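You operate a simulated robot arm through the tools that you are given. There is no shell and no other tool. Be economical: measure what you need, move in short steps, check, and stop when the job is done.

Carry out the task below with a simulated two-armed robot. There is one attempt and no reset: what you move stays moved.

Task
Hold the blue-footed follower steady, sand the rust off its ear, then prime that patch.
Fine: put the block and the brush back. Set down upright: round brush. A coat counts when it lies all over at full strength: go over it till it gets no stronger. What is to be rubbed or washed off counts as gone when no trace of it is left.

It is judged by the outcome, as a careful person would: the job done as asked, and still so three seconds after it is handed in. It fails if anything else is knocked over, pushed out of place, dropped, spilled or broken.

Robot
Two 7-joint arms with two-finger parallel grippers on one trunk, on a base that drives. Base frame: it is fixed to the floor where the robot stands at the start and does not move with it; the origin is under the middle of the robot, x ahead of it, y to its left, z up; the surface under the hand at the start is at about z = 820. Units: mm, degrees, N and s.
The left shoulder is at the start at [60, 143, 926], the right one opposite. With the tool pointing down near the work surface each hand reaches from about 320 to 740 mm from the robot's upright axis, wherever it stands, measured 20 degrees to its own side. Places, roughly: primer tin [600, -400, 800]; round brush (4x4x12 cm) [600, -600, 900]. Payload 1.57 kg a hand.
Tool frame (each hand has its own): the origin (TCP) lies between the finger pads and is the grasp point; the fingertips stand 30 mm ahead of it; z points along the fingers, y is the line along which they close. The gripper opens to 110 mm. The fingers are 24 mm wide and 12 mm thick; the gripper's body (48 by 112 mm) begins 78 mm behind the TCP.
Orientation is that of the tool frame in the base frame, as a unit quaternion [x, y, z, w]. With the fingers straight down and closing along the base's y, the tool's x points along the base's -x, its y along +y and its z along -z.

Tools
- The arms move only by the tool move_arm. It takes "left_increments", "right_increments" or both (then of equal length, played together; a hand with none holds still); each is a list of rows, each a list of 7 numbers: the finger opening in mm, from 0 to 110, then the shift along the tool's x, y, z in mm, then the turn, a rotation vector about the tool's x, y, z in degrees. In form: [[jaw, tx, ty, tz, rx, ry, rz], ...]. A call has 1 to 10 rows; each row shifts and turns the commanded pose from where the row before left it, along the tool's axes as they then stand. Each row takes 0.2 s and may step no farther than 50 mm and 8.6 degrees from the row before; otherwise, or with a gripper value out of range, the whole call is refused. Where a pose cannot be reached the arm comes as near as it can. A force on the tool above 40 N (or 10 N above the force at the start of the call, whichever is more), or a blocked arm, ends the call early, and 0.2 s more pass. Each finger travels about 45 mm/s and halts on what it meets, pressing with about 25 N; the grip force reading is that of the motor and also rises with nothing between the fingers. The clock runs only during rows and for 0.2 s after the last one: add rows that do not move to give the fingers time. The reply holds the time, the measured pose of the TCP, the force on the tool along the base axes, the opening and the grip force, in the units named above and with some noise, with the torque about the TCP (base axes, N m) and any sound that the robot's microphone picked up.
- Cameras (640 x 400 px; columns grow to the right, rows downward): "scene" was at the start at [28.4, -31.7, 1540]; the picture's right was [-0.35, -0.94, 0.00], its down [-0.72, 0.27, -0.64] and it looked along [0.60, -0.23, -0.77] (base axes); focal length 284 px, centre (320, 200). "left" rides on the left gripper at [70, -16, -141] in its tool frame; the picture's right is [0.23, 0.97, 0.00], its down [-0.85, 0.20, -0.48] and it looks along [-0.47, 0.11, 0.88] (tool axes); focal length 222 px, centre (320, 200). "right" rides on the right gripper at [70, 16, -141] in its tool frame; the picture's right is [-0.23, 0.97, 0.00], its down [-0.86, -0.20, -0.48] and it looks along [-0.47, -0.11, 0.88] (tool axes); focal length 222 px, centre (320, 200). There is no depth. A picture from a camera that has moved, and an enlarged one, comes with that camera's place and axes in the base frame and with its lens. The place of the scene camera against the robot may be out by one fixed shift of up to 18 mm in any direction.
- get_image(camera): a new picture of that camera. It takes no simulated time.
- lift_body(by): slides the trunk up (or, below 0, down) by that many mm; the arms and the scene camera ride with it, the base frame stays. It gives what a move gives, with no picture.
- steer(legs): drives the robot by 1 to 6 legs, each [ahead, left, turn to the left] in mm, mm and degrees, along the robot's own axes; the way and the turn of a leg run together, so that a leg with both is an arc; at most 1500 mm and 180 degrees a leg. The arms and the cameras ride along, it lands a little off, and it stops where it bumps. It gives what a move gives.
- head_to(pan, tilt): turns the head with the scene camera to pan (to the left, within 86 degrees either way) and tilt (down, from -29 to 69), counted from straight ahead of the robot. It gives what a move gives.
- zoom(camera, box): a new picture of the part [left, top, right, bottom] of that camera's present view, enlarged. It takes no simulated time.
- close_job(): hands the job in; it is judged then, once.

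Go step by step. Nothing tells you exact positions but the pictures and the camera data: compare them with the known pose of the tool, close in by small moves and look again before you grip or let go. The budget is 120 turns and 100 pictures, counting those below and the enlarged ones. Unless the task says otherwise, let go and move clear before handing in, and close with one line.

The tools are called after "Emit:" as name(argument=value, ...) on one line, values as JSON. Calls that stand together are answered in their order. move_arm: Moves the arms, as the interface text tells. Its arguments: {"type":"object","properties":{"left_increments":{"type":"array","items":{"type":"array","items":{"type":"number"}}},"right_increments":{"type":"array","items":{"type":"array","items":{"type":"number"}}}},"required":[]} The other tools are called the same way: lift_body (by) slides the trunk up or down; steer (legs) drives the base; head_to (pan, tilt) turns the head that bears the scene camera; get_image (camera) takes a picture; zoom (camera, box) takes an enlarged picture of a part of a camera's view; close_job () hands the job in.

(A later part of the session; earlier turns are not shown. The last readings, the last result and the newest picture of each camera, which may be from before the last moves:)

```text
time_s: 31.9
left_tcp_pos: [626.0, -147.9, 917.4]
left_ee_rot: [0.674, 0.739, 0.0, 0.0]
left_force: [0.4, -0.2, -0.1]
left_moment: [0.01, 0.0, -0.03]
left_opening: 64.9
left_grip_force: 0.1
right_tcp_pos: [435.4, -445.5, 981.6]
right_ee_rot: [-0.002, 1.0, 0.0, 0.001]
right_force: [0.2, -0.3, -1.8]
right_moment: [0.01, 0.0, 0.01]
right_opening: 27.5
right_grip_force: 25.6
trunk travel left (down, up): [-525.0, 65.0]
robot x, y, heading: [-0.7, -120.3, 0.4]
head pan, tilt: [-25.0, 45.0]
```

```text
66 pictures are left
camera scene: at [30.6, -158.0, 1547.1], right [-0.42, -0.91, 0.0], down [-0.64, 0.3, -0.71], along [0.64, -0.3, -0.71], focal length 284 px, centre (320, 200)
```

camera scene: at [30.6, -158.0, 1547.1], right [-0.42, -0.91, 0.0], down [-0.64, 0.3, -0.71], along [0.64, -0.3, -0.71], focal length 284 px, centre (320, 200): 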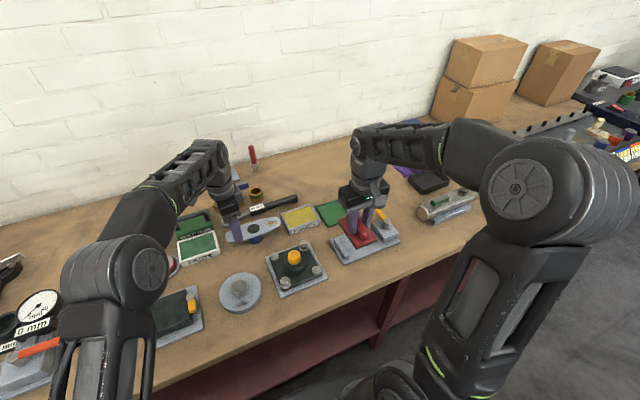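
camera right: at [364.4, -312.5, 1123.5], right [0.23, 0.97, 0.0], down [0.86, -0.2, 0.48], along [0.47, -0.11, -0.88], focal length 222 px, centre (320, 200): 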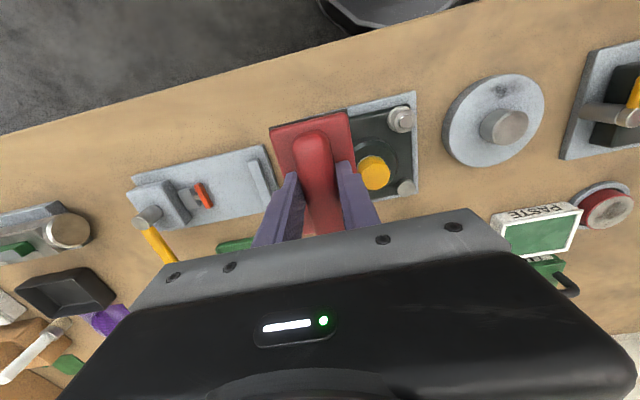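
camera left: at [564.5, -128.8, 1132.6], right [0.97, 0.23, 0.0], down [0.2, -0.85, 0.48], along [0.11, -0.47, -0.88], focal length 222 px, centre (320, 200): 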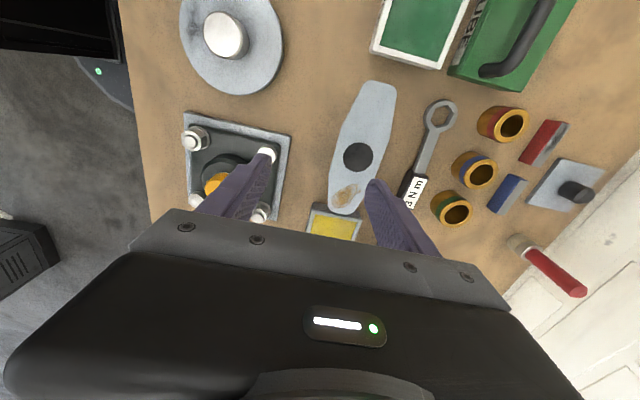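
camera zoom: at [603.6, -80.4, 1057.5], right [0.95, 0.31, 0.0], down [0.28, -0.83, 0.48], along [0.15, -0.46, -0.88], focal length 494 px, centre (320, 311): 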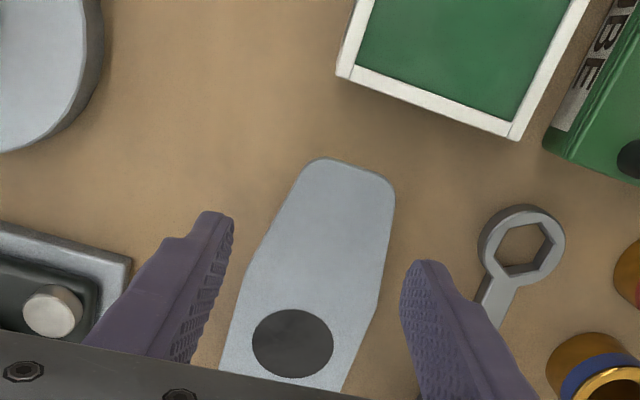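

Emit:
move_arm(left_increments=[[62, 0, 3, 20, 0, 0, 1], [62, 0, 0, 20, 0, 0, 0], [62, 0, 0, 13, 0, 0, 0], [62, 0, 0, 0, 0, 0, 0]])

Emit:
zoom(camera="left", box=[200, 60, 440, 240])

Emit:
zoom(camera="scene", box=[200, 160, 360, 270])

```text
time_s: 32.9
left_tcp_pos: [628.2, -146.6, 864.9]
left_ee_rot: [0.681, 0.732, -0.001, 0.001]
left_force: [0.1, 0.4, -0.4]
left_moment: [-0.03, -0.03, -0.02]
left_opening: 61.8
left_grip_force: 0.1
right_tcp_pos: [435.0, -446.1, 981.4]
right_ee_rot: [-0.003, 1.0, 0.0, 0.0]
right_force: [-0.3, -0.1, -0.6]
right_moment: [0.0, 0.0, -0.04]
right_opening: 27.2
right_grip_force: 24.5
trunk travel left (down, up): [-525.0, 65.0]
robot x, y, heading: [-1.4, -118.6, 0.2]
head pan, tilt: [-25.0, 45.0]
```

```text
2.22 times, centred on (320, 150) of left
camera zoom: at [607.5, -78.7, 1004.9], right [0.95, 0.3, 0.0], down [0.26, -0.84, 0.48], along [0.14, -0.46, -0.88], focal length 494 px, centre (320, 311)
```

zoom: 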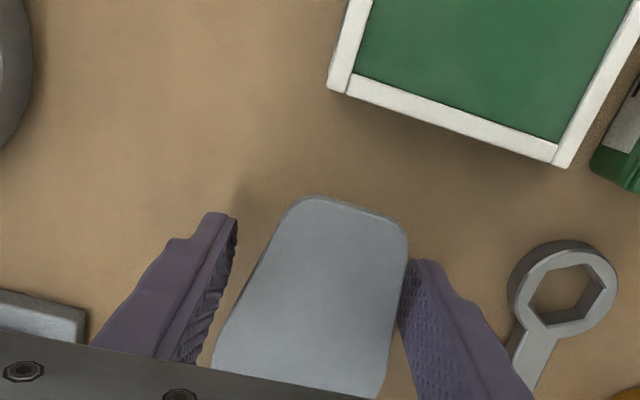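

```text
3.64 times, centred on (280, 215) of scene
camera zoom: at [30.6, -158.0, 1547.1], right [-0.42, -0.91, 0.0], down [-0.64, 0.3, -0.71], along [0.64, -0.3, -0.71], focal length 1034 px, centre (466, 146)
```

zoom: 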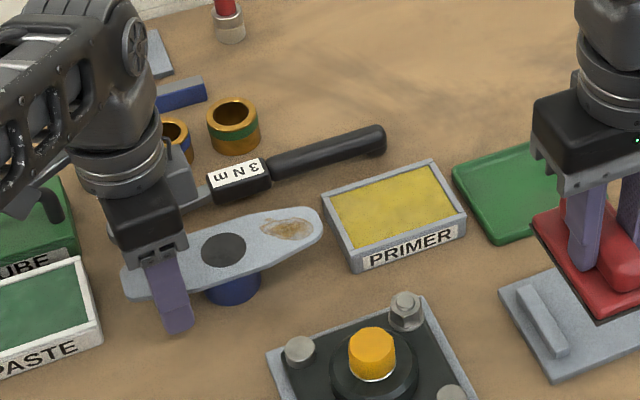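

Emit:
move_arm(left_increments=[[62, 0, 2.5, 1, 0, 0, 0], [50, 0, 0, 0, 0, 0, 0], [44, 0, 0, 0, 0, 0, 0], [30, 0, 0, 0, 0, 0, 0], [30, 0, 0, 0, 0, 0, 0], [30, 0, 0, 0, 0, 0, 0]])

Emit:
zoom(camera="scene", box=[200, 160, 360, 270])

Emit:
zoom(camera="left", box=[200, 60, 440, 240])

```text
time_s: 34.3
left_tcp_pos: [630.0, -147.0, 863.4]
left_ee_rot: [0.681, 0.732, -0.001, 0.0]
left_force: [-1.8, 0.4, -0.3]
left_moment: [0.0, 0.04, -0.1]
left_opening: 54.5
left_grip_force: 25.1
right_tcp_pos: [435.1, -444.9, 981.9]
right_ee_rot: [-0.001, 1.0, 0.001, 0.001]
right_force: [-0.2, 0.7, -1.5]
right_moment: [0.0, 0.02, 0.0]
right_opening: 27.4
right_grip_force: 24.9
trunk travel left (down, up): [-525.0, 65.0]
robot x, y, heading: [2.7, -120.7, 0.3]
head pan, tilt: [-25.0, 45.0]
```

```text
3.64 times, centred on (280, 215) of scene
camera zoom: at [30.7, -158.0, 1547.1], right [-0.42, -0.91, 0.0], down [-0.64, 0.3, -0.71], along [0.64, -0.3, -0.71], focal length 1034 px, centre (466, 146)
```

zoom: 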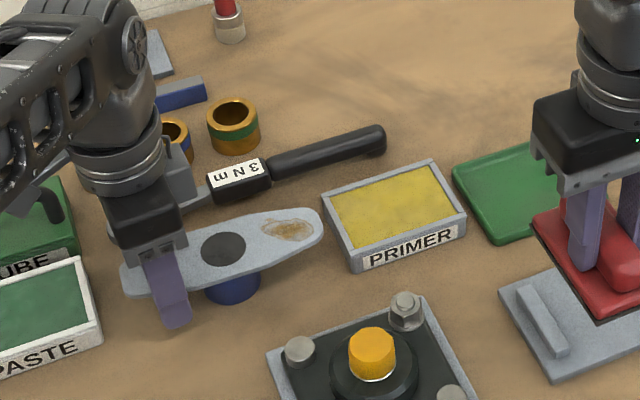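

```text
2.22 times, centred on (320, 150) of left
camera zoom: at [610.3, -78.8, 1003.9], right [0.95, 0.3, 0.0], down [0.26, -0.84, 0.48], along [0.14, -0.46, -0.88], focal length 494 px, centre (320, 311)
```

zoom: 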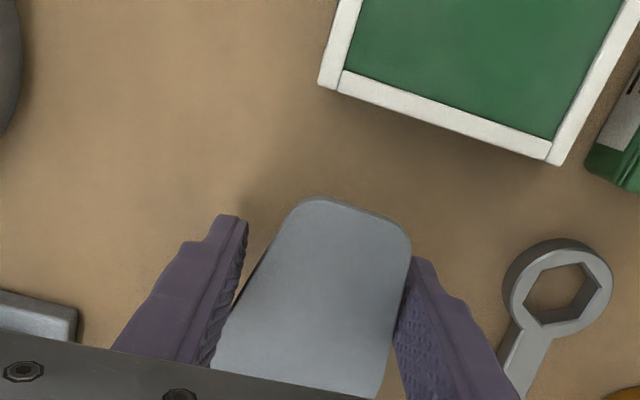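

The follower is gripped firmly (opening 54.5 mm, 25 N). I bring the block above the rusty ear, around (633, -257).

Emit:
move_arm(right_increments=[[0, -10, 10, 0, 0, 0, 0], [0, -25, 23, 0, 0, 0, 0], [0, -25, 23, 0, 0, 0, 0], [0, -25, 23, 0, 0, 0, 0], [0, -25, 23, 0, 0, 0, 0], [0, -25, 23, 0, 0, 0, 0], [0, -25, 23, 0, 0, 0, 0], [0, -25, 23, 15, 0, 0, 0], [0, -13, 18, 15, 0, 0, 0], [0, 0, 0, 0, 0, 0, 0]])

Emit:
get_image(camera="right")

Emit:
zoom(camera="scene", box=[200, 120, 400, 270])

```text
time_s: 36.5
left_tcp_pos: [630.8, -146.9, 863.9]
left_ee_rot: [0.68, 0.733, 0.0, 0.001]
left_force: [-1.3, 0.1, 0.2]
left_moment: [0.04, 0.07, -0.01]
left_opening: 54.4
left_grip_force: 24.5
right_tcp_pos: [633.2, -255.7, 949.6]
right_ee_rot: [-0.002, 1.0, -0.001, 0.001]
right_force: [0.1, 0.3, -1.4]
right_moment: [-0.02, 0.02, 0.02]
right_opening: 27.7
right_grip_force: 24.8
trunk travel left (down, up): [-525.0, 65.0]
robot x, y, heading: [0.7, -120.6, 0.0]
head pan, tilt: [-25.0, 45.0]
```

```text
61 pictures are left
camera right: at [563.7, -240.3, 1091.9], right [0.22, 0.97, 0.0], down [0.86, -0.2, 0.48], along [0.47, -0.11, -0.88], focal length 222 px, centre (320, 200)
```

right: 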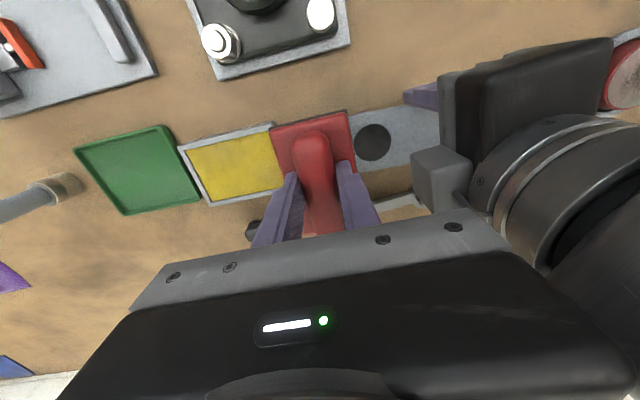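

```text
2.67 times, centred on (300, 195) of scene
camera zoom: at [30.9, -157.9, 1547.1], right [-0.42, -0.91, 0.0], down [-0.64, 0.3, -0.71], along [0.64, -0.3, -0.71], focal length 758 px, centre (373, 213)
```

zoom: 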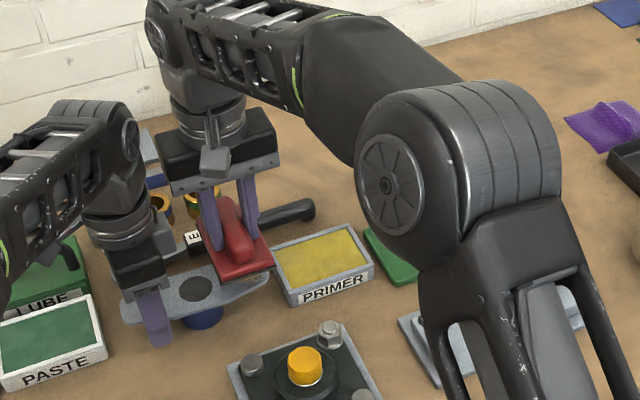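

The gap to the left wrist is small, so I shift the block slightly to -y and will stroke mainly along x. I come down toward the ear until it touches.

Emit:
move_arm(right_increments=[[0, 0, -5, 14, 0, 0, 0], [0, 0, 0, 14, 0, 0, 0], [0, 0, 0, 10, 0, 0, 0], [0, 0, 0, 3, 0, 0, 0], [0, 0, 0, 2, 0, 0, 0], [0, 0, 0, 1, 0, 0, 0]])

Emit:
get_image(camera="right")

Emit:
zoom(camera="left", box=[200, 100, 460, 260])

Emit:
zoom(camera="scene", box=[210, 160, 350, 260])

```text
time_s: 37.9
left_tcp_pos: [630.4, -146.5, 864.7]
left_ee_rot: [0.681, 0.733, -0.001, 0.001]
left_force: [1.7, 2.0, 0.4]
left_moment: [0.52, -0.04, -0.07]
left_opening: 54.3
left_grip_force: 25.4
right_tcp_pos: [633.0, -261.1, 908.8]
right_ee_rot: [-0.001, 1.0, 0.001, 0.001]
right_force: [0.3, 0.8, 13.5]
right_moment: [0.35, 0.12, 0.11]
right_opening: 27.4
right_grip_force: 24.9
trunk travel left (down, up): [-525.0, 65.0]
robot x, y, heading: [-2.2, -118.7, 0.2]
head pan, tilt: [-25.0, 45.0]
```

```text
59 pictures are left
camera right: at [563.2, -245.9, 1051.4], right [0.22, 0.97, 0.0], down [0.85, -0.2, 0.48], along [0.47, -0.11, -0.88], focal length 222 px, centre (320, 200)
```

right: 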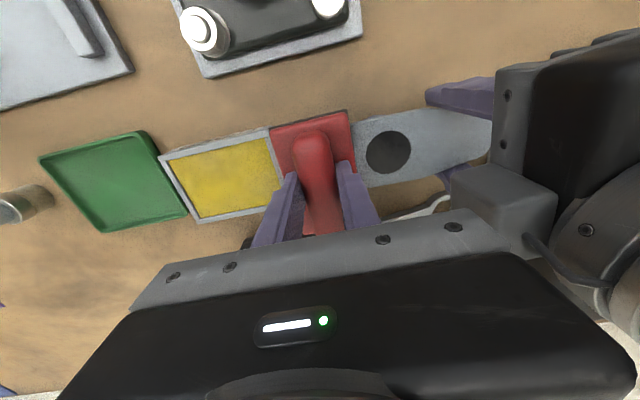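

```text
2.46 times, centred on (330, 180) of left
camera zoom: at [609.9, -78.4, 1004.2], right [0.95, 0.3, 0.0], down [0.26, -0.84, 0.48], along [0.14, -0.46, -0.88], focal length 547 px, centre (295, 249)
```

zoom: 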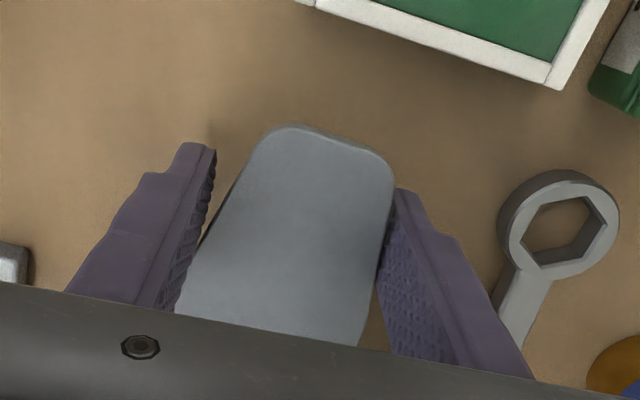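

```text
4.00 times, centred on (280, 210) of scene
camera zoom: at [29.9, -157.6, 1547.4], right [-0.42, -0.91, 0.0], down [-0.64, 0.3, -0.71], along [0.64, -0.3, -0.71], focal length 1138 px, centre (480, 160)
```

zoom: 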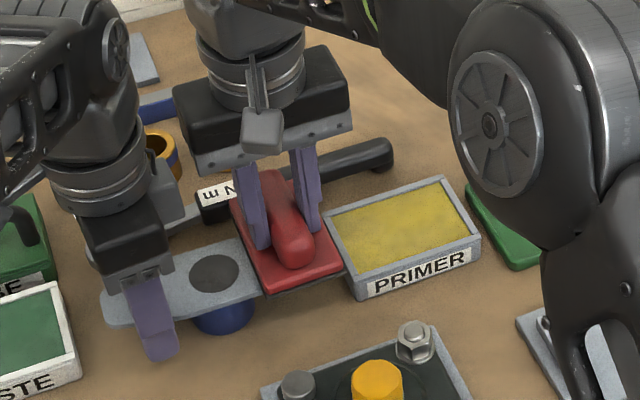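

Contact with the ear at TCP z≈909, 13 N. I ease slightly and rub back and forth along x.

Emit:
move_arm(right_increments=[[0, -10, 0, -0.5, 0, 0, 0], [0, -14, 0, 0, 0, 0, 0], [0, 14, 0, 0, 0, 0, 0], [0, 14, 0, 0, 0, 0, 0], [0, 14, 0, 0, 0, 0, 0], [0, 10, 0, 0, 0, 0, 0], [0, -14, 0, 0, 0, 0, 0], [0, -14, 0, 0, 0, 0, 0], [0, -14, 0, 0, 0, 0, 0], [0, -10, 0, 0, 0, 0, 0]])

Emit:
zoom(camera="scene", box=[210, 160, 350, 260])

```text
time_s: 40.1
left_tcp_pos: [628.6, -145.9, 865.2]
left_ee_rot: [0.68, 0.733, 0.001, 0.002]
left_force: [2.2, 3.9, 0.2]
left_moment: [0.27, 0.31, 0.14]
left_opening: 53.3
left_grip_force: 24.9
right_tcp_pos: [654.5, -260.9, 909.5]
right_ee_rot: [-0.002, 1.0, 0.001, 0.001]
right_force: [-7.8, -0.2, 25.0]
right_moment: [0.8, 0.88, 0.32]
right_opening: 27.4
right_grip_force: 25.0
trunk travel left (down, up): [-525.0, 65.0]
robot x, y, heading: [-0.5, -119.3, 0.3]
head pan, tilt: [-25.0, 45.0]
```

```text
4.00 times, centred on (280, 210) of scene
camera zoom: at [27.4, -157.1, 1547.3], right [-0.42, -0.91, 0.0], down [-0.64, 0.3, -0.71], along [0.64, -0.3, -0.71], focal length 1138 px, centre (480, 160)
```

zoom: 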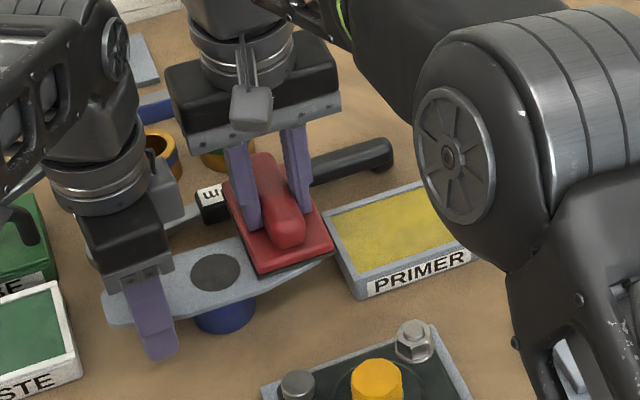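

Force crept to 25 N; I ease up by 1 mm and do another set of strokes with a small y spread, then lift to check.

Emit:
move_arm(right_increments=[[0, 14, -2, -1, 0, 0, 0], [0, 14, 0, 0, 0, 0, 0], [0, 14, 0, 0, 0, 0, 0], [0, 4, -3, 0, 0, 0, 0], [0, -14, 0, 0, 0, 0, 0], [0, -14, 0, 0, 0, 0, 0], [0, -14, 0, 0, 0, 0, 0], [0, 14, 4, 0, 0, 0, 0], [0, 14, 0, 0, 0, 0, 0], [0, 14, 0, 0, 0, 0, 0]])

Emit:
move_arm(right_increments=[[0, -14, 0, 0, 0, 0, 0], [0, -14, 0, 0, 0, 0, 0], [0, -14, 0, 0, 0, 0, 0], [0, 14, 0, 0, 0, 0, 0], [0, 14, 0, 0, 0, 0, 0], [0, 0, 0, -3, 0, 0, 0], [0, 10, 0, -20, 0, 0, 0], [0, 30, -20, -30, 0, 0, 0], [0, 40, -20, 0, 0, 0, 0], [0, 45, -20, 0, 0, 0, 0]])

Emit:
zoom(camera="scene", box=[210, 160, 350, 260])

```text
time_s: 42.3
left_tcp_pos: [631.0, -146.6, 864.9]
left_ee_rot: [0.68, 0.733, 0.0, 0.001]
left_force: [-2.7, 6.8, 4.1]
left_moment: [-0.12, -0.02, -0.23]
left_opening: 53.2
left_grip_force: 25.1
right_tcp_pos: [611.0, -261.9, 909.8]
right_ee_rot: [-0.002, 1.0, 0.0, 0.002]
right_force: [5.3, 0.7, 15.2]
right_moment: [0.42, -0.55, -0.19]
right_opening: 27.5
right_grip_force: 25.1
trunk travel left (down, up): [-525.0, 65.0]
robot x, y, heading: [1.6, -120.4, 0.3]
head pan, tilt: [-25.0, 45.0]
```

```text
time_s: 44.5
left_tcp_pos: [630.0, -147.7, 864.4]
left_ee_rot: [0.682, 0.731, 0.0, 0.0]
left_force: [-2.0, -1.5, 2.6]
left_moment: [-0.42, 0.1, -0.2]
left_opening: 52.7
left_grip_force: 24.8
right_tcp_pos: [499.9, -323.5, 962.1]
right_ee_rot: [-0.003, 1.0, 0.0, 0.001]
right_force: [0.3, -0.1, -1.6]
right_moment: [0.01, 0.03, 0.02]
right_opening: 27.6
right_grip_force: 24.8
trunk travel left (down, up): [-525.0, 65.0]
robot x, y, heading: [0.6, -122.4, 0.2]
head pan, tilt: [-25.0, 45.0]
```

```text
4.00 times, centred on (280, 210) of scene
camera zoom: at [29.6, -158.4, 1547.1], right [-0.42, -0.91, 0.0], down [-0.64, 0.3, -0.71], along [0.64, -0.3, -0.71], focal length 1138 px, centre (480, 160)
```

zoom: 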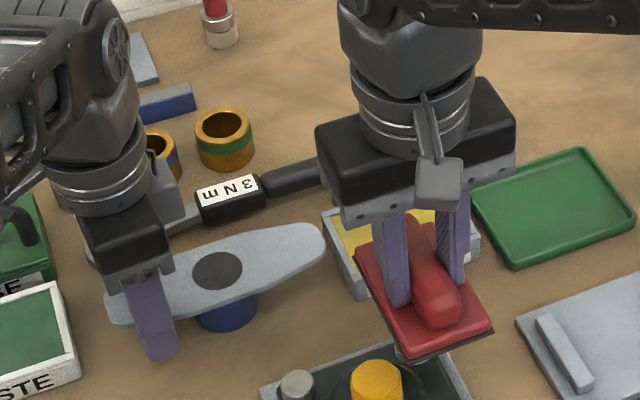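

Emit:
zoom(camera="scene", box=[250, 205, 300, 240])

```text
11.43 times, centred on (275, 222) of scene
camera zoom: at [29.6, -158.4, 1547.1], right [-0.42, -0.91, 0.0], down [-0.64, 0.3, -0.71], along [0.64, -0.3, -0.71], focal length 3251 px, centre (834, -57)
```

zoom: 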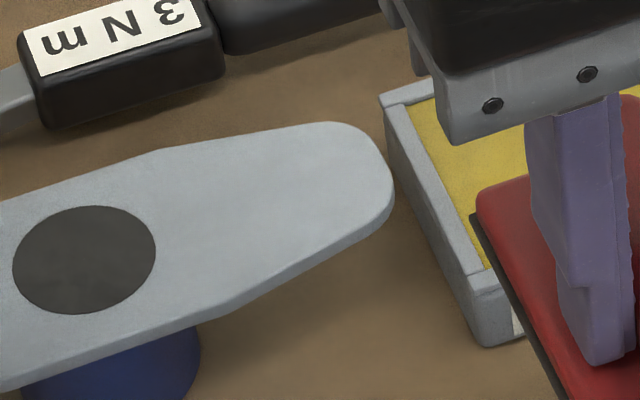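

The ear is bare metal with no trace of rust left. I release the follower, raise the left hand and withdraw it to the left.

Emit:
move_arm(left_increments=[[58, 0, 0, 0, 0, 0, 0], [66, 0, 0, 0, 0, 0, 0], [66, 0, 0, 0, 0, 0, 0], [66, 0, 0, -20, 0, 0, 0], [66, 0, 0, -35, 0, 0, 0], [66, 5, -20, -35, 0, 0, 0], [66, 10, -35, -30, 0, 0, 0], [66, 20, -40, -15, 0, 0, 0], [66, 25, -40, -15, 0, 0, 0], [66, 30, -35, -10, 0, 0, 0]])

Emit:
zoom(camera="scene", box=[210, 160, 350, 260])

```text
time_s: 46.7
left_tcp_pos: [453.7, -66.7, 1025.8]
left_ee_rot: [0.68, 0.733, -0.001, 0.001]
left_force: [-0.8, 0.4, 0.0]
left_moment: [-0.03, -0.01, 0.01]
left_opening: 65.8
left_grip_force: 0.0
right_tcp_pos: [500.4, -322.1, 963.1]
right_ee_rot: [-0.002, 1.0, 0.0, 0.0]
right_force: [-0.7, -0.4, -1.3]
right_moment: [-0.01, -0.01, -0.01]
right_opening: 27.3
right_grip_force: 24.9
trunk travel left (down, up): [-525.0, 65.0]
robot x, y, heading: [0.5, -119.8, 0.1]
head pan, tilt: [-25.0, 45.0]
```

```text
4.00 times, centred on (280, 210) of scene
camera zoom: at [29.4, -157.0, 1547.2], right [-0.42, -0.91, 0.0], down [-0.64, 0.3, -0.71], along [0.64, -0.3, -0.71], focal length 1138 px, centre (480, 160)
```

zoom: 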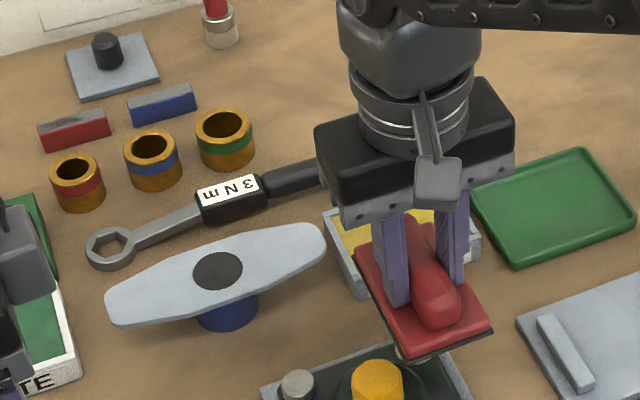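

Emit:
move_arm(left_increments=[[66, 41, -15.4, -6, 0, 0, 0], [66, 41, -15.4, -6, 0, 0, 0], [66, 41, -15.4, -6, 0, 0, 0], [66, 41, -15.4, -6, 0, 0, 0], [66, 41, -15.4, -6, 0, 0, 0], [66, 41, -15.4, -6, 0, 0, 0], [66, 41, -15.4, -6, 0, 0, 0], [66, 41, -15.4, -6, 0, 0, 0], [66, 41, -15.4, -6, 0, 0, 0], [66, 41, -15.4, -6, 0, 0, 0]], right_increments=[[0, 8, 0, -3, 0, 0, 0], [0, 8, 0, -3, 0, 0, 0], [0, 8, 0, -3, 0, 0, 0], [0, 8, 0, -3, 0, 0, 0], [0, 8, 0, -3, 0, 0, 0], [0, 8, 0, -3, 0, 0, 0], [0, 0, 0, 0, 0, 0, 0], [0, 0, 0, 0, 0, 0, 0], [0, 0, 0, 0, 0, 0, 0], [0, 0, 0, 0, 0, 0, 0]])

Emit:
steer(legs=[[0, 120, 0]])

```text
time_s: 48.9
left_tcp_pos: [272.2, 328.9, 1083.8]
left_ee_rot: [0.681, 0.733, 0.0, 0.001]
left_force: [-0.4, -0.1, -0.3]
left_moment: [-0.02, 0.02, 0.01]
left_opening: 65.9
left_grip_force: 0.0
right_tcp_pos: [451.9, -321.9, 977.8]
right_ee_rot: [-0.001, 1.0, 0.0, 0.0]
right_force: [0.6, -0.5, -1.5]
right_moment: [-0.02, 0.0, -0.02]
right_opening: 27.5
right_grip_force: 25.5
trunk travel left (down, up): [-525.0, 65.0]
robot x, y, heading: [-3.4, -118.7, 0.4]
head pan, tilt: [-25.0, 45.0]
```

```text
time_s: 50.1
left_tcp_pos: [270.7, 449.6, 1084.0]
left_ee_rot: [0.681, 0.733, -0.002, 0.001]
left_force: [0.0, 1.6, -1.2]
left_moment: [-0.05, 0.01, 0.01]
left_opening: 65.9
left_grip_force: 0.0
right_tcp_pos: [451.2, -203.1, 979.6]
right_ee_rot: [-0.002, 1.0, -0.001, 0.0]
right_force: [-0.4, 0.3, -0.6]
right_moment: [-0.08, -0.02, 0.0]
right_opening: 27.4
right_grip_force: 25.5
trunk travel left (down, up): [-525.0, 65.0]
robot x, y, heading: [0.2, -1.0, 0.3]
head pan, tilt: [-25.0, 45.0]
```

Emit:
move_arm(right_increments=[[0, -1, 20, 0, 0, 0, 0], [0, -2, 42, 0, 0, 0, 0], [0, -3, 45, 0, 0, 0, 0], [0, -3, 46, 0, 0, 0, 0], [0, -3, 46, 0, 0, 0, 0], [0, -3, 46, 0, 0, 0, 0], [0, -3, 46, 0, 0, 0, 0], [0, -3, 45, 0, 0, 0, 0], [0, -2, 40, 0, 0, 0, -1.5], [0, -2, 20, 0, 0, 0, -1.5]])

Emit:
move_arm(right_increments=[[0, 0, 0, 20, 0, 0, 0], [0, 0, 0, 25, 0, 0, 0], [0, 0, 0, 25, 0, 0, 0], [0, 0, 0, 20, 0, 0, 0], [0, 0, 0, 10, 0, 0, 0], [0, 0, 0, 0, 0, 0, 0]])

Emit:
zoom(camera="scene", box=[110, 270, 230, 350])

```text
time_s: 52.3
left_tcp_pos: [271.0, 447.7, 1083.3]
left_ee_rot: [0.68, 0.733, -0.001, 0.001]
left_force: [-0.3, -0.1, 0.6]
left_moment: [-0.02, -0.01, -0.01]
left_opening: 66.1
left_grip_force: 0.2
right_tcp_pos: [475.8, 194.3, 977.1]
right_ee_rot: [-0.028, 1.0, 0.0, 0.0]
right_force: [0.4, 0.7, -1.9]
right_moment: [-0.01, 0.05, -0.03]
right_opening: 27.3
right_grip_force: 25.2
trunk travel left (down, up): [-525.0, 65.0]
robot x, y, heading: [0.0, -0.4, 0.5]
head pan, tilt: [-25.0, 45.0]
```

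```text
time_s: 53.7
left_tcp_pos: [271.6, 447.5, 1084.2]
left_ee_rot: [0.681, 0.732, 0.0, 0.001]
left_force: [0.3, -0.2, -0.6]
left_moment: [0.0, -0.03, 0.02]
left_opening: 65.7
left_grip_force: 0.1
right_tcp_pos: [476.1, 191.2, 879.9]
right_ee_rot: [-0.028, 1.0, 0.0, 0.0]
right_force: [-0.1, -0.4, -0.6]
right_moment: [0.0, 0.01, 0.01]
right_opening: 27.6
right_grip_force: 25.2
trunk travel left (down, up): [-525.0, 65.0]
robot x, y, heading: [-1.4, -0.6, 0.3]
head pan, tilt: [-25.0, 45.0]
```

```text
5.00 times, centred on (170, 310) of scene
camera zoom: at [30.2, -39.2, 1547.1], right [-0.42, -0.91, 0.0], down [-0.64, 0.3, -0.71], along [0.64, -0.3, -0.71], focal length 1422 px, centre (1070, -350)
```

zoom: 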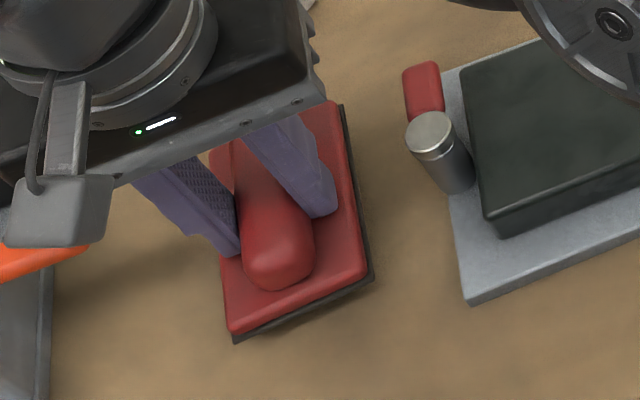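

Emit:
move_arm(right_increments=[[0, 0, 0, 6, 0, 0, 0], [0, 0, 0, 5, 0, 0, 0], [0, 0, 0, 3, 0, 0, 0], [0, 0, 0, 1.5, 0, 0, 0]])

Emit:
zoom(camera="scene", box=[110, 270, 230, 350])

```text
time_s: 54.7
left_tcp_pos: [269.8, 446.4, 1084.7]
left_ee_rot: [0.681, 0.733, 0.0, 0.0]
left_force: [-0.2, -0.6, -1.2]
left_moment: [0.03, -0.02, 0.03]
left_opening: 66.2
left_grip_force: 0.0
right_tcp_pos: [475.5, 191.9, 864.7]
right_ee_rot: [-0.028, 1.0, 0.0, 0.0]
right_force: [-0.4, -0.2, 1.5]
right_moment: [-0.05, -0.15, -0.04]
right_opening: 27.3
right_grip_force: 25.1
trunk travel left (down, up): [-525.0, 65.0]
robot x, y, heading: [-1.0, 1.3, 0.4]
head pan, tilt: [-25.0, 45.0]
```

```text
5.00 times, centred on (170, 310) of scene
camera zoom: at [30.1, -39.4, 1547.2], right [-0.42, -0.91, 0.0], down [-0.64, 0.3, -0.71], along [0.64, -0.3, -0.71], focal length 1422 px, centre (1070, -350)
```

zoom: 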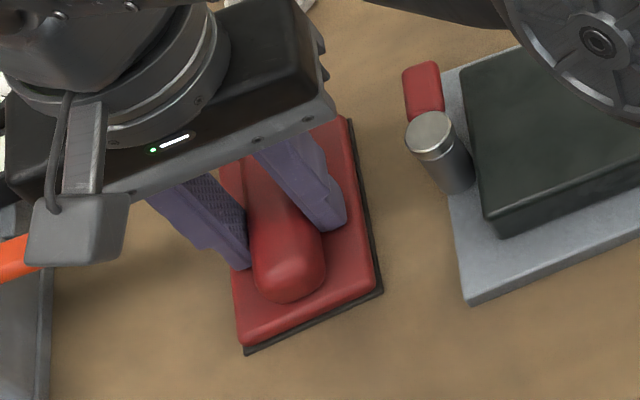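

The block touches down in its old place. I let go and rise, then carry the right hand back to its own side.

Emit:
move_arm(right_increments=[[0, 0, 0, 0.5, 0, 0, 0], [40, 0, 0, 0, 0, 0, 0], [46, 0, 0, 0, 0, 0, 0], [46, 0, 0, -5, 0, 0, 0], [46, 0, 0, -25, 0, 0, 0], [46, 0, 0, -45, 0, 0, 0], [46, 0, 0, -45, 0, 0, 0]])

Emit:
move_arm(right_increments=[[46, 3, -48, 0, 0, 0, 3], [46, 3, -48, 0, 0, 0, 0], [46, 3, -48, 0, 0, 0, 0], [46, 3, -48, 0, 0, 0, 0], [46, 3, -48, 0, 0, 0, 0], [46, 3, -48, 0, 0, 0, 0], [46, 3, -48, 0, 0, 0, 0], [46, 3, -48, 0, 0, 0, 0], [46, 3, -48, 0, 0, 0, 0], [46, 3, -48, 0, 0, 0, 0]])

Emit:
steer(legs=[[0, -170, 0]])

Emit:
get_image(camera="scene")

Emit:
get_image(camera="right")

```text
time_s: 56.3
left_tcp_pos: [271.8, 447.6, 1085.3]
left_ee_rot: [0.68, 0.733, 0.0, 0.001]
left_force: [-0.9, 0.6, -0.5]
left_moment: [0.0, 0.01, 0.01]
left_opening: 66.0
left_grip_force: 0.0
right_tcp_pos: [473.1, 190.4, 982.4]
right_ee_rot: [-0.028, 1.0, 0.0, 0.0]
right_force: [0.8, -0.4, 0.3]
right_moment: [-0.01, 0.02, -0.02]
right_opening: 46.3
right_grip_force: 0.1
trunk travel left (down, up): [-525.0, 65.0]
robot x, y, heading: [0.6, -2.9, 0.0]
head pan, tilt: [-25.0, 45.0]
```

```text
time_s: 58.5
left_tcp_pos: [270.5, 446.9, 1085.2]
left_ee_rot: [0.681, 0.732, 0.0, 0.001]
left_force: [0.4, 0.6, -1.0]
left_moment: [-0.01, 0.02, -0.01]
left_opening: 65.7
left_grip_force: 0.0
right_tcp_pos: [451.5, -289.2, 984.8]
right_ee_rot: [-0.002, 1.0, 0.0, 0.0]
right_force: [0.3, -0.4, 0.2]
right_moment: [0.03, -0.02, 0.01]
right_opening: 46.1
right_grip_force: 0.2
trunk travel left (down, up): [-525.0, 65.0]
robot x, y, heading: [-3.4, -1.5, 0.1]
head pan, tilt: [-25.0, 45.0]
```

```text
time_s: 60.0
left_tcp_pos: [270.6, 275.9, 1086.0]
left_ee_rot: [0.68, 0.733, 0.0, 0.0]
left_force: [-1.0, -0.5, -0.3]
left_moment: [0.06, -0.02, -0.03]
left_opening: 65.9
left_grip_force: 0.0
right_tcp_pos: [453.2, -458.2, 983.8]
right_ee_rot: [-0.002, 1.0, 0.001, 0.0]
right_force: [0.9, 0.1, 0.0]
right_moment: [0.05, 0.03, 0.01]
right_opening: 46.0
right_grip_force: 0.1
trunk travel left (down, up): [-525.0, 65.0]
robot x, y, heading: [-0.8, -170.5, 0.4]
head pan, tilt: [-25.0, 45.0]
```

```text
50 pictures are left
camera scene: at [30.9, -211.7, 1547.1], right [-0.42, -0.91, 0.0], down [-0.64, 0.3, -0.71], along [0.64, -0.29, -0.71], focal length 284 px, centre (320, 200)
```

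scene: 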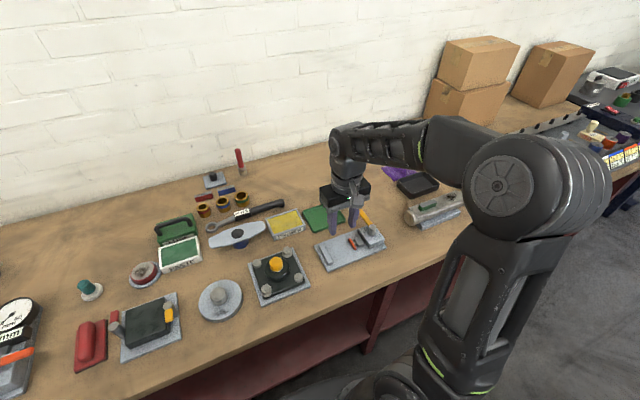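

```text
49 pictures are left
camera right: at [382.9, -442.9, 1126.2], right [0.22, 0.97, 0.0], down [0.86, -0.2, 0.48], along [0.47, -0.11, -0.88], focal length 222 px, centre (320, 200)
```

right: 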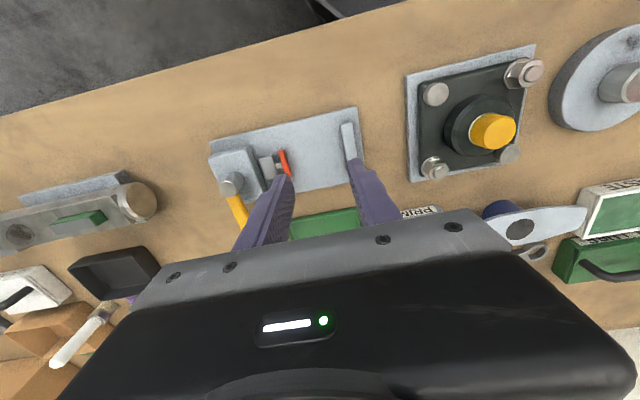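

The block is back in place. Next I bring the right hand near the standing brush at about (608, -603), staying above it.

Emit:
move_arm(right_increments=[[46, -20, -35.5, -8, 0, 0, 0], [60, -25, -35.5, -8, 0, 0, 0], [80, -25, -35.5, -8, 0, 0, 0], [80, -25, -35.5, 0, 0, 0, 0], [80, 0, 0, 0, 0, 0, 0]])

Emit:
get_image(camera="right")

Emit:
zoom(camera="scene", box=[260, 120, 420, 240])

```text
time_s: 61.2
left_tcp_pos: [272.0, 276.5, 1084.5]
left_ee_rot: [0.68, 0.733, 0.0, 0.001]
left_force: [-0.4, 0.3, -0.9]
left_moment: [-0.01, 0.03, 0.03]
left_opening: 66.1
left_grip_force: 0.1
right_tcp_pos: [549.9, -599.9, 1006.3]
right_ee_rot: [-0.002, 1.0, 0.0, 0.0]
right_force: [-0.5, -0.8, -0.3]
right_moment: [-0.05, -0.01, 0.0]
right_opening: 80.0
right_grip_force: 0.1
trunk travel left (down, up): [-525.0, 65.0]
robot x, y, heading: [-2.9, -169.7, 0.3]
head pan, tilt: [-25.0, 45.0]
```

```text
48 pictures are left
camera right: at [480.0, -583.8, 1148.1], right [0.22, 0.98, 0.0], down [0.86, -0.19, 0.48], along [0.47, -0.11, -0.88], focal length 222 px, centre (320, 200)
```

right: 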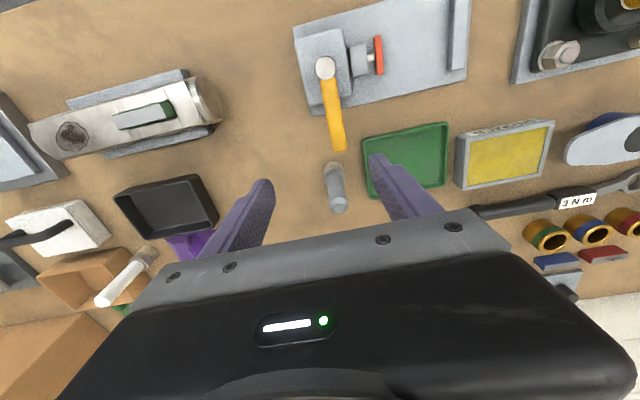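

```text
3.33 times, centred on (340, 180) of scene
camera zoom: at [30.4, -209.7, 1547.2], right [-0.42, -0.91, 0.0], down [-0.64, 0.3, -0.71], along [0.64, -0.3, -0.71], focal length 948 px, centre (253, 267)
```

zoom: 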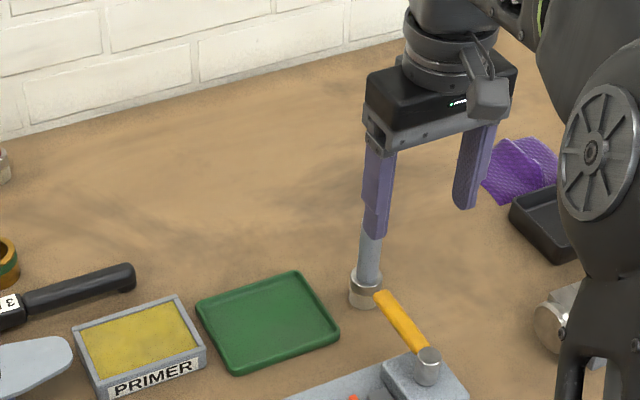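

The brush stands at about (607, -593) with its top near z≈936. I go above it and check alignment before lowering.

Emit:
move_arm(right_increments=[[60, -28, 3.5, 0, 0, 0, 0], [60, -29, 3.5, 10, 0, 0, 0], [60, 0, 0, 10, 0, 0, 0], [60, 0, 0, 0, 0, 0, 0]])

Emit:
zoom(camera="right", box=[220, 80, 420, 230])

```text
time_s: 62.2
left_tcp_pos: [270.7, 277.5, 1084.4]
left_ee_rot: [0.68, 0.733, -0.001, 0.001]
left_force: [0.4, 0.3, 0.4]
left_moment: [0.03, -0.03, 0.0]
left_opening: 66.4
left_grip_force: 0.0
right_tcp_pos: [605.3, -591.7, 988.7]
right_ee_rot: [-0.003, 1.0, 0.0, 0.0]
right_force: [0.5, -0.1, 0.5]
right_moment: [0.02, 0.03, -0.01]
right_opening: 60.0
right_grip_force: 0.0
trunk travel left (down, up): [-525.0, 65.0]
robot x, y, heading: [1.0, -168.9, 0.2]
head pan, tilt: [-25.0, 45.0]
```

```text
2.67 times, centred on (320, 155) of right
camera zoom: at [535.8, -575.8, 1130.1], right [0.22, 0.97, 0.0], down [0.86, -0.2, 0.48], along [0.47, -0.11, -0.88], focal length 592 px, centre (320, 320)
```

zoom: 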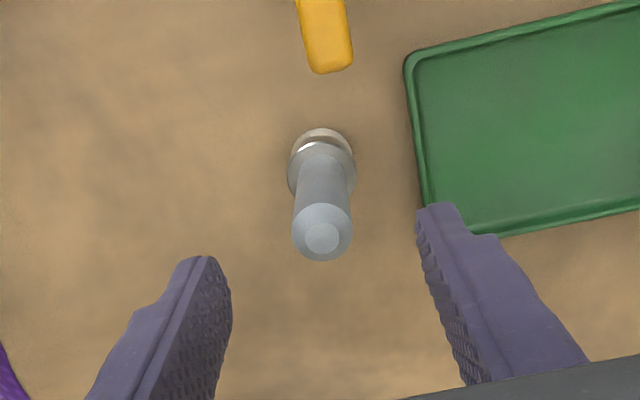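

Emit:
move_arm(right_increments=[[50, -3.5, 0, 20, 0, 0, 0], [46, 0, 0, 25, 0, 0, 0], [46, 0, 0, 25, 0, 0, 0], [46, 0, 0, 13, 0, 0, 0], [46, 0, 0, 0, 0, 0, 0]])

Emit:
zoom(camera="right", box=[220, 80, 420, 230])

Emit:
zoom(camera="scene", box=[320, 160, 420, 240])

```text
time_s: 63.4
left_tcp_pos: [270.4, 276.7, 1085.0]
left_ee_rot: [0.68, 0.733, 0.0, 0.001]
left_force: [-0.7, 0.7, -0.8]
left_moment: [0.02, 0.01, -0.02]
left_opening: 65.8
left_grip_force: 0.1
right_tcp_pos: [608.9, -591.7, 905.2]
right_ee_rot: [-0.002, 1.0, -0.001, 0.0]
right_force: [-0.2, 0.5, -0.1]
right_moment: [0.0, -0.03, 0.04]
right_opening: 46.2
right_grip_force: 0.1
trunk travel left (down, up): [-525.0, 65.0]
robot x, y, heading: [0.5, -169.7, -0.0]
head pan, tilt: [-25.0, 45.0]
```

```text
2.67 times, centred on (320, 155) of right
camera zoom: at [538.2, -575.7, 1047.3], right [0.22, 0.97, 0.0], down [0.86, -0.2, 0.48], along [0.47, -0.11, -0.88], focal length 592 px, centre (320, 320)
```

zoom: 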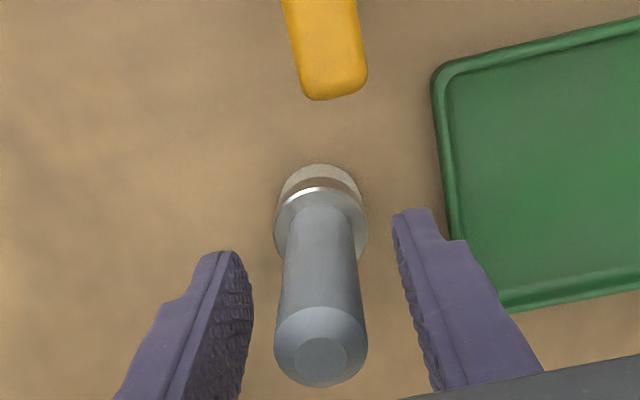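

```text
5.00 times, centred on (370, 200) of scene
camera zoom: at [31.0, -210.1, 1547.1], right [-0.42, -0.91, 0.0], down [-0.64, 0.3, -0.71], along [0.64, -0.3, -0.71], focal length 1422 px, centre (70, 200)
```

zoom: 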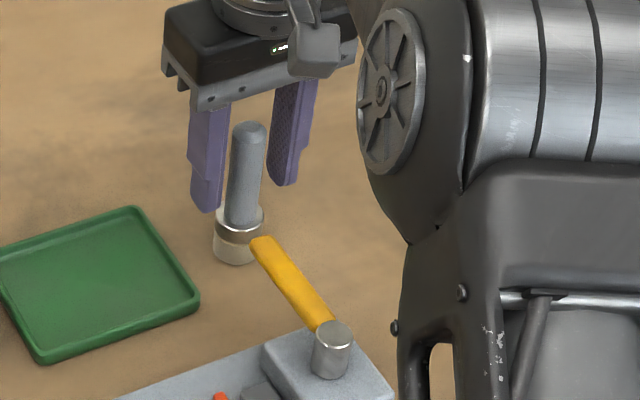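

Emit:
move_arm(right_increments=[[30, 0, 0, 5, 0, 0, 0], [10, 0, 0, 0, 0, 0, 0], [0, 0, 0, 0, 0, 0, 0], [0, 0, 0, 0, 0, 0, 0], [0, 0, 0, 0, 0, 0, 0], [0, 0, 0, 0, 0, 0, 0]])

Emit:
move_arm(right_increments=[[0, 0, 0, -3, 0, 0, 0], [0, 0, 0, -5, 0, 0, 0], [0, 0, 0, -10, 0, 0, 0], [0, 0, 0, -15, 0, 0, 0], [0, 0, 0, -15, 0, 0, 0], [0, 0, 0, -15, 0, 0, 0], [0, 0, 0, -12, 0, 0, 0], [0, 0, 0, 0, 0, 0, 0]])

Emit:
zoom(camera="scene", box=[300, 120, 440, 240])

```text
time_s: 64.8
left_tcp_pos: [272.0, 277.4, 1084.3]
left_ee_rot: [0.681, 0.733, -0.001, 0.001]
left_force: [0.3, -0.1, -0.5]
left_moment: [-0.01, 0.02, -0.02]
left_opening: 66.0
left_grip_force: 0.0
right_tcp_pos: [609.1, -590.7, 901.0]
right_ee_rot: [-0.003, 1.0, 0.0, 0.0]
right_force: [0.8, -0.1, -1.2]
right_moment: [0.02, -0.02, 0.0]
right_opening: 20.6
right_grip_force: 25.5
trunk travel left (down, up): [-525.0, 65.0]
robot x, y, heading: [4.0, -167.8, 0.4]
head pan, tilt: [-25.0, 45.0]
```

```text
time_s: 66.6
left_tcp_pos: [271.5, 276.8, 1084.5]
left_ee_rot: [0.68, 0.733, -0.001, 0.0]
left_force: [0.0, 0.2, -0.2]
left_moment: [-0.03, 0.0, -0.01]
left_opening: 66.1
left_grip_force: 0.0
right_tcp_pos: [607.6, -592.2, 975.3]
right_ee_rot: [-0.003, 1.0, 0.0, 0.0]
right_force: [0.2, -0.2, -1.6]
right_moment: [0.02, -0.01, 0.0]
right_opening: 20.8
right_grip_force: 24.6
trunk travel left (down, up): [-525.0, 65.0]
robot x, y, heading: [0.3, -170.0, 0.3]
head pan, tilt: [-25.0, 45.0]
```

```text
3.33 times, centred on (370, 180) of scene
camera zoom: at [31.1, -210.2, 1547.1], right [-0.42, -0.91, 0.0], down [-0.64, 0.3, -0.71], along [0.64, -0.3, -0.71], focal length 948 px, centre (153, 267)
```

zoom: 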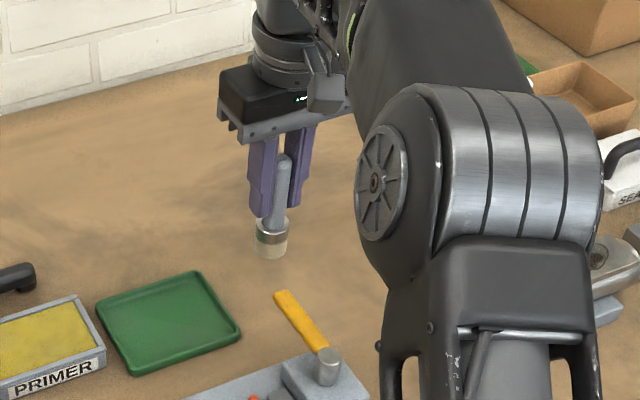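

The brush is held upright. I carry it over to the primer tin at height and look.

Emit:
move_arm(right_increments=[[0, -2, 15, -5, 0, 0, 0], [0, -3, 35, -5, 0, 0, 0], [0, -3, 40, 0, 0, 0, 0], [0, -3, 40, 0, 0, 0, 0], [0, -3, 40, 0, 0, 0, 0], [0, -3, 40, 0, 0, 0, 0], [0, -2, 25, 0, 0, 0, 0], [0, 0, 0, 0, 0, 0, 0]])

Emit:
get_image(camera="right")

Emit:
zoom(camera="scene", box=[200, 130, 360, 260])

```text
time_s: 68.4
left_tcp_pos: [270.8, 276.9, 1084.1]
left_ee_rot: [0.681, 0.733, -0.001, 0.001]
left_force: [0.0, 0.5, 0.1]
left_moment: [-0.02, -0.03, -0.01]
left_opening: 66.0
left_grip_force: 0.0
right_tcp_pos: [629.1, -356.4, 986.3]
right_ee_rot: [-0.002, 1.0, 0.0, 0.0]
right_force: [-0.3, 0.9, 0.2]
right_moment: [0.0, 0.01, 0.02]
right_opening: 20.6
right_grip_force: 25.2
trunk travel left (down, up): [-525.0, 65.0]
robot x, y, heading: [0.6, -174.1, 0.1]
head pan, tilt: [-25.0, 45.0]
```

```text
42 pictures are left
camera right: at [558.2, -340.2, 1128.2], right [0.22, 0.97, 0.0], down [0.86, -0.2, 0.48], along [0.47, -0.11, -0.88], focal length 222 px, centre (320, 200)
```

right: 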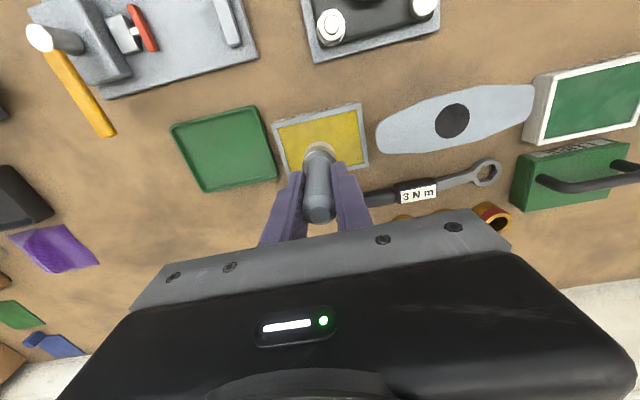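

```text
3.08 times, centred on (280, 195) of scene
camera zoom: at [31.0, -210.4, 1547.1], right [-0.42, -0.91, 0.0], down [-0.64, 0.3, -0.71], along [0.64, -0.3, -0.71], focal length 875 px, centre (443, 215)
```

zoom: 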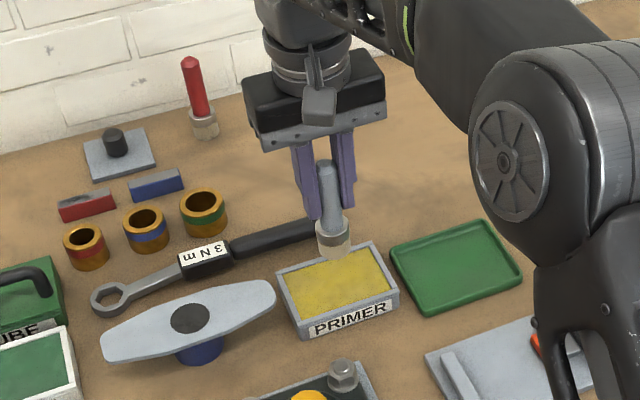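

The brush is right over the tin's middle (630, -355). I dip the bristles into the primer.

Emit:
move_arm(right_increments=[[0, 0, 0, 20, 0, 0, 0], [0, 0, 0, 25, 0, 0, 0], [0, 0, 0, 18, 0, 0, 0], [0, 0, 0, 8, 0, 0, 0], [0, 0, 0, 2, 0, 0, 0], [0, 0, 0, 0, 0, 0, 0]])

Emit:
zoom(camera="scene", box=[240, 180, 320, 250])

```text
time_s: 69.4
left_tcp_pos: [270.9, 276.4, 1085.3]
left_ee_rot: [0.68, 0.733, 0.0, 0.001]
left_force: [0.2, 0.0, 0.1]
left_moment: [-0.02, 0.03, 0.01]
left_opening: 65.7
left_grip_force: 0.1
right_tcp_pos: [629.7, -358.0, 925.7]
right_ee_rot: [-0.002, 1.0, 0.001, 0.008]
right_force: [-5.6, 0.3, 19.6]
right_moment: [0.25, 0.6, -0.01]
right_opening: 20.8
right_grip_force: 25.0
trunk travel left (down, up): [-525.0, 65.0]
robot x, y, heading: [2.8, -171.3, 0.5]
head pan, tilt: [-25.0, 45.0]
stopped in row 5 (right hand): the force on the tool passed its limit at 46 N (the readings are from after the stop); the commanded pose is now the measured one
```

```text
5.71 times, centred on (280, 215) of scene
camera zoom: at [29.6, -209.8, 1547.3], right [-0.42, -0.91, 0.0], down [-0.64, 0.3, -0.71], along [0.64, -0.3, -0.71], focal length 1625 px, centre (549, 114)
```

zoom: 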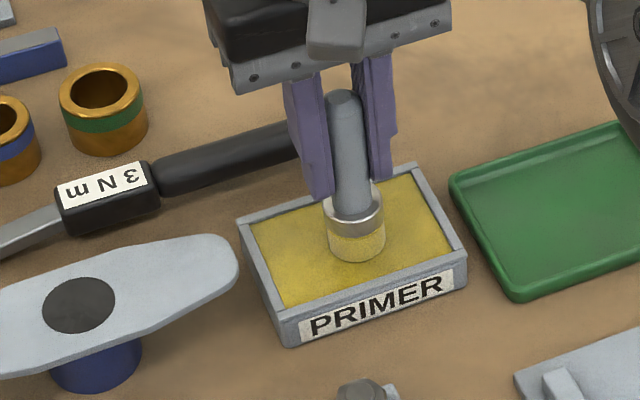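

The bristles hit the primer's firm level and are loaded. I lift out and check the brush's seat in the grip.

Emit:
move_arm(right_increments=[[0, 0, 0, -5, 0, 0, 0], [0, 0, 0, -15, 0, 0, 0], [0, 0, 0, -20, 0, 0, 0], [0, 0, 0, -20, 0, 0, 0], [0, 0, 0, 0, 0, 0, 0]])

Emit:
zoom(camera="scene", box=[220, 160, 340, 260])

Emit:
zoom(camera="right", box=[220, 80, 420, 230])

```text
time_s: 70.6
left_tcp_pos: [270.5, 277.3, 1084.4]
left_ee_rot: [0.681, 0.733, -0.001, 0.001]
left_force: [-0.5, -0.4, -0.3]
left_moment: [0.06, 0.01, 0.02]
left_opening: 66.1
left_grip_force: 0.2
right_tcp_pos: [628.1, -357.4, 983.2]
right_ee_rot: [-0.002, 1.0, 0.0, 0.006]
right_force: [-0.2, 0.0, -0.7]
right_moment: [0.04, -0.01, 0.01]
right_opening: 20.5
right_grip_force: 24.8
trunk travel left (down, up): [-525.0, 65.0]
robot x, y, heading: [3.0, -171.3, 0.2]
head pan, tilt: [-25.0, 45.0]
```

```text
4.00 times, centred on (280, 210) of scene
camera zoom: at [31.2, -210.2, 1547.1], right [-0.42, -0.91, 0.0], down [-0.64, 0.3, -0.71], along [0.64, -0.3, -0.71], focal length 1138 px, centre (480, 160)
```

zoom: 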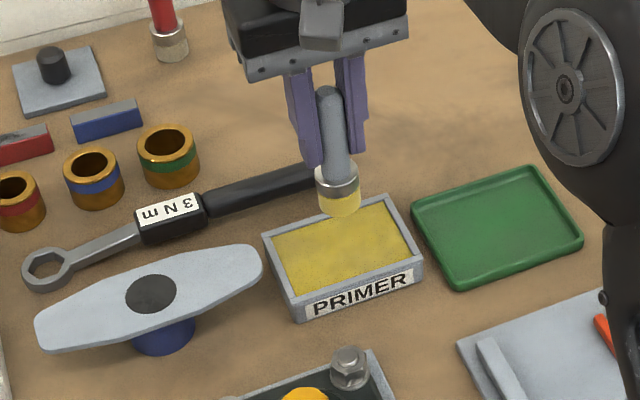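

```text
2.67 times, centred on (320, 155) of right
camera zoom: at [556.8, -340.7, 1124.1], right [0.22, 0.97, 0.0], down [0.85, -0.2, 0.49], along [0.48, -0.11, -0.87], focal length 592 px, centre (320, 320)
```

zoom: 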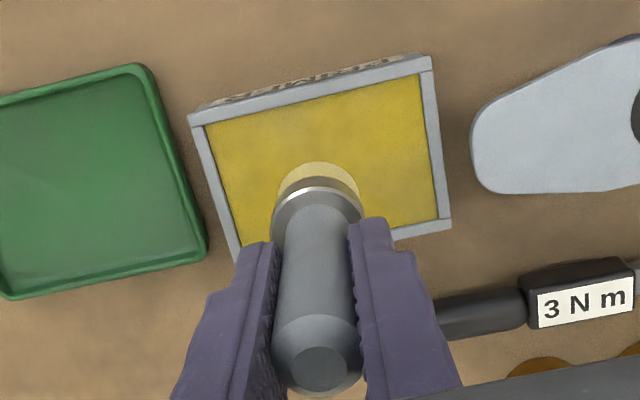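

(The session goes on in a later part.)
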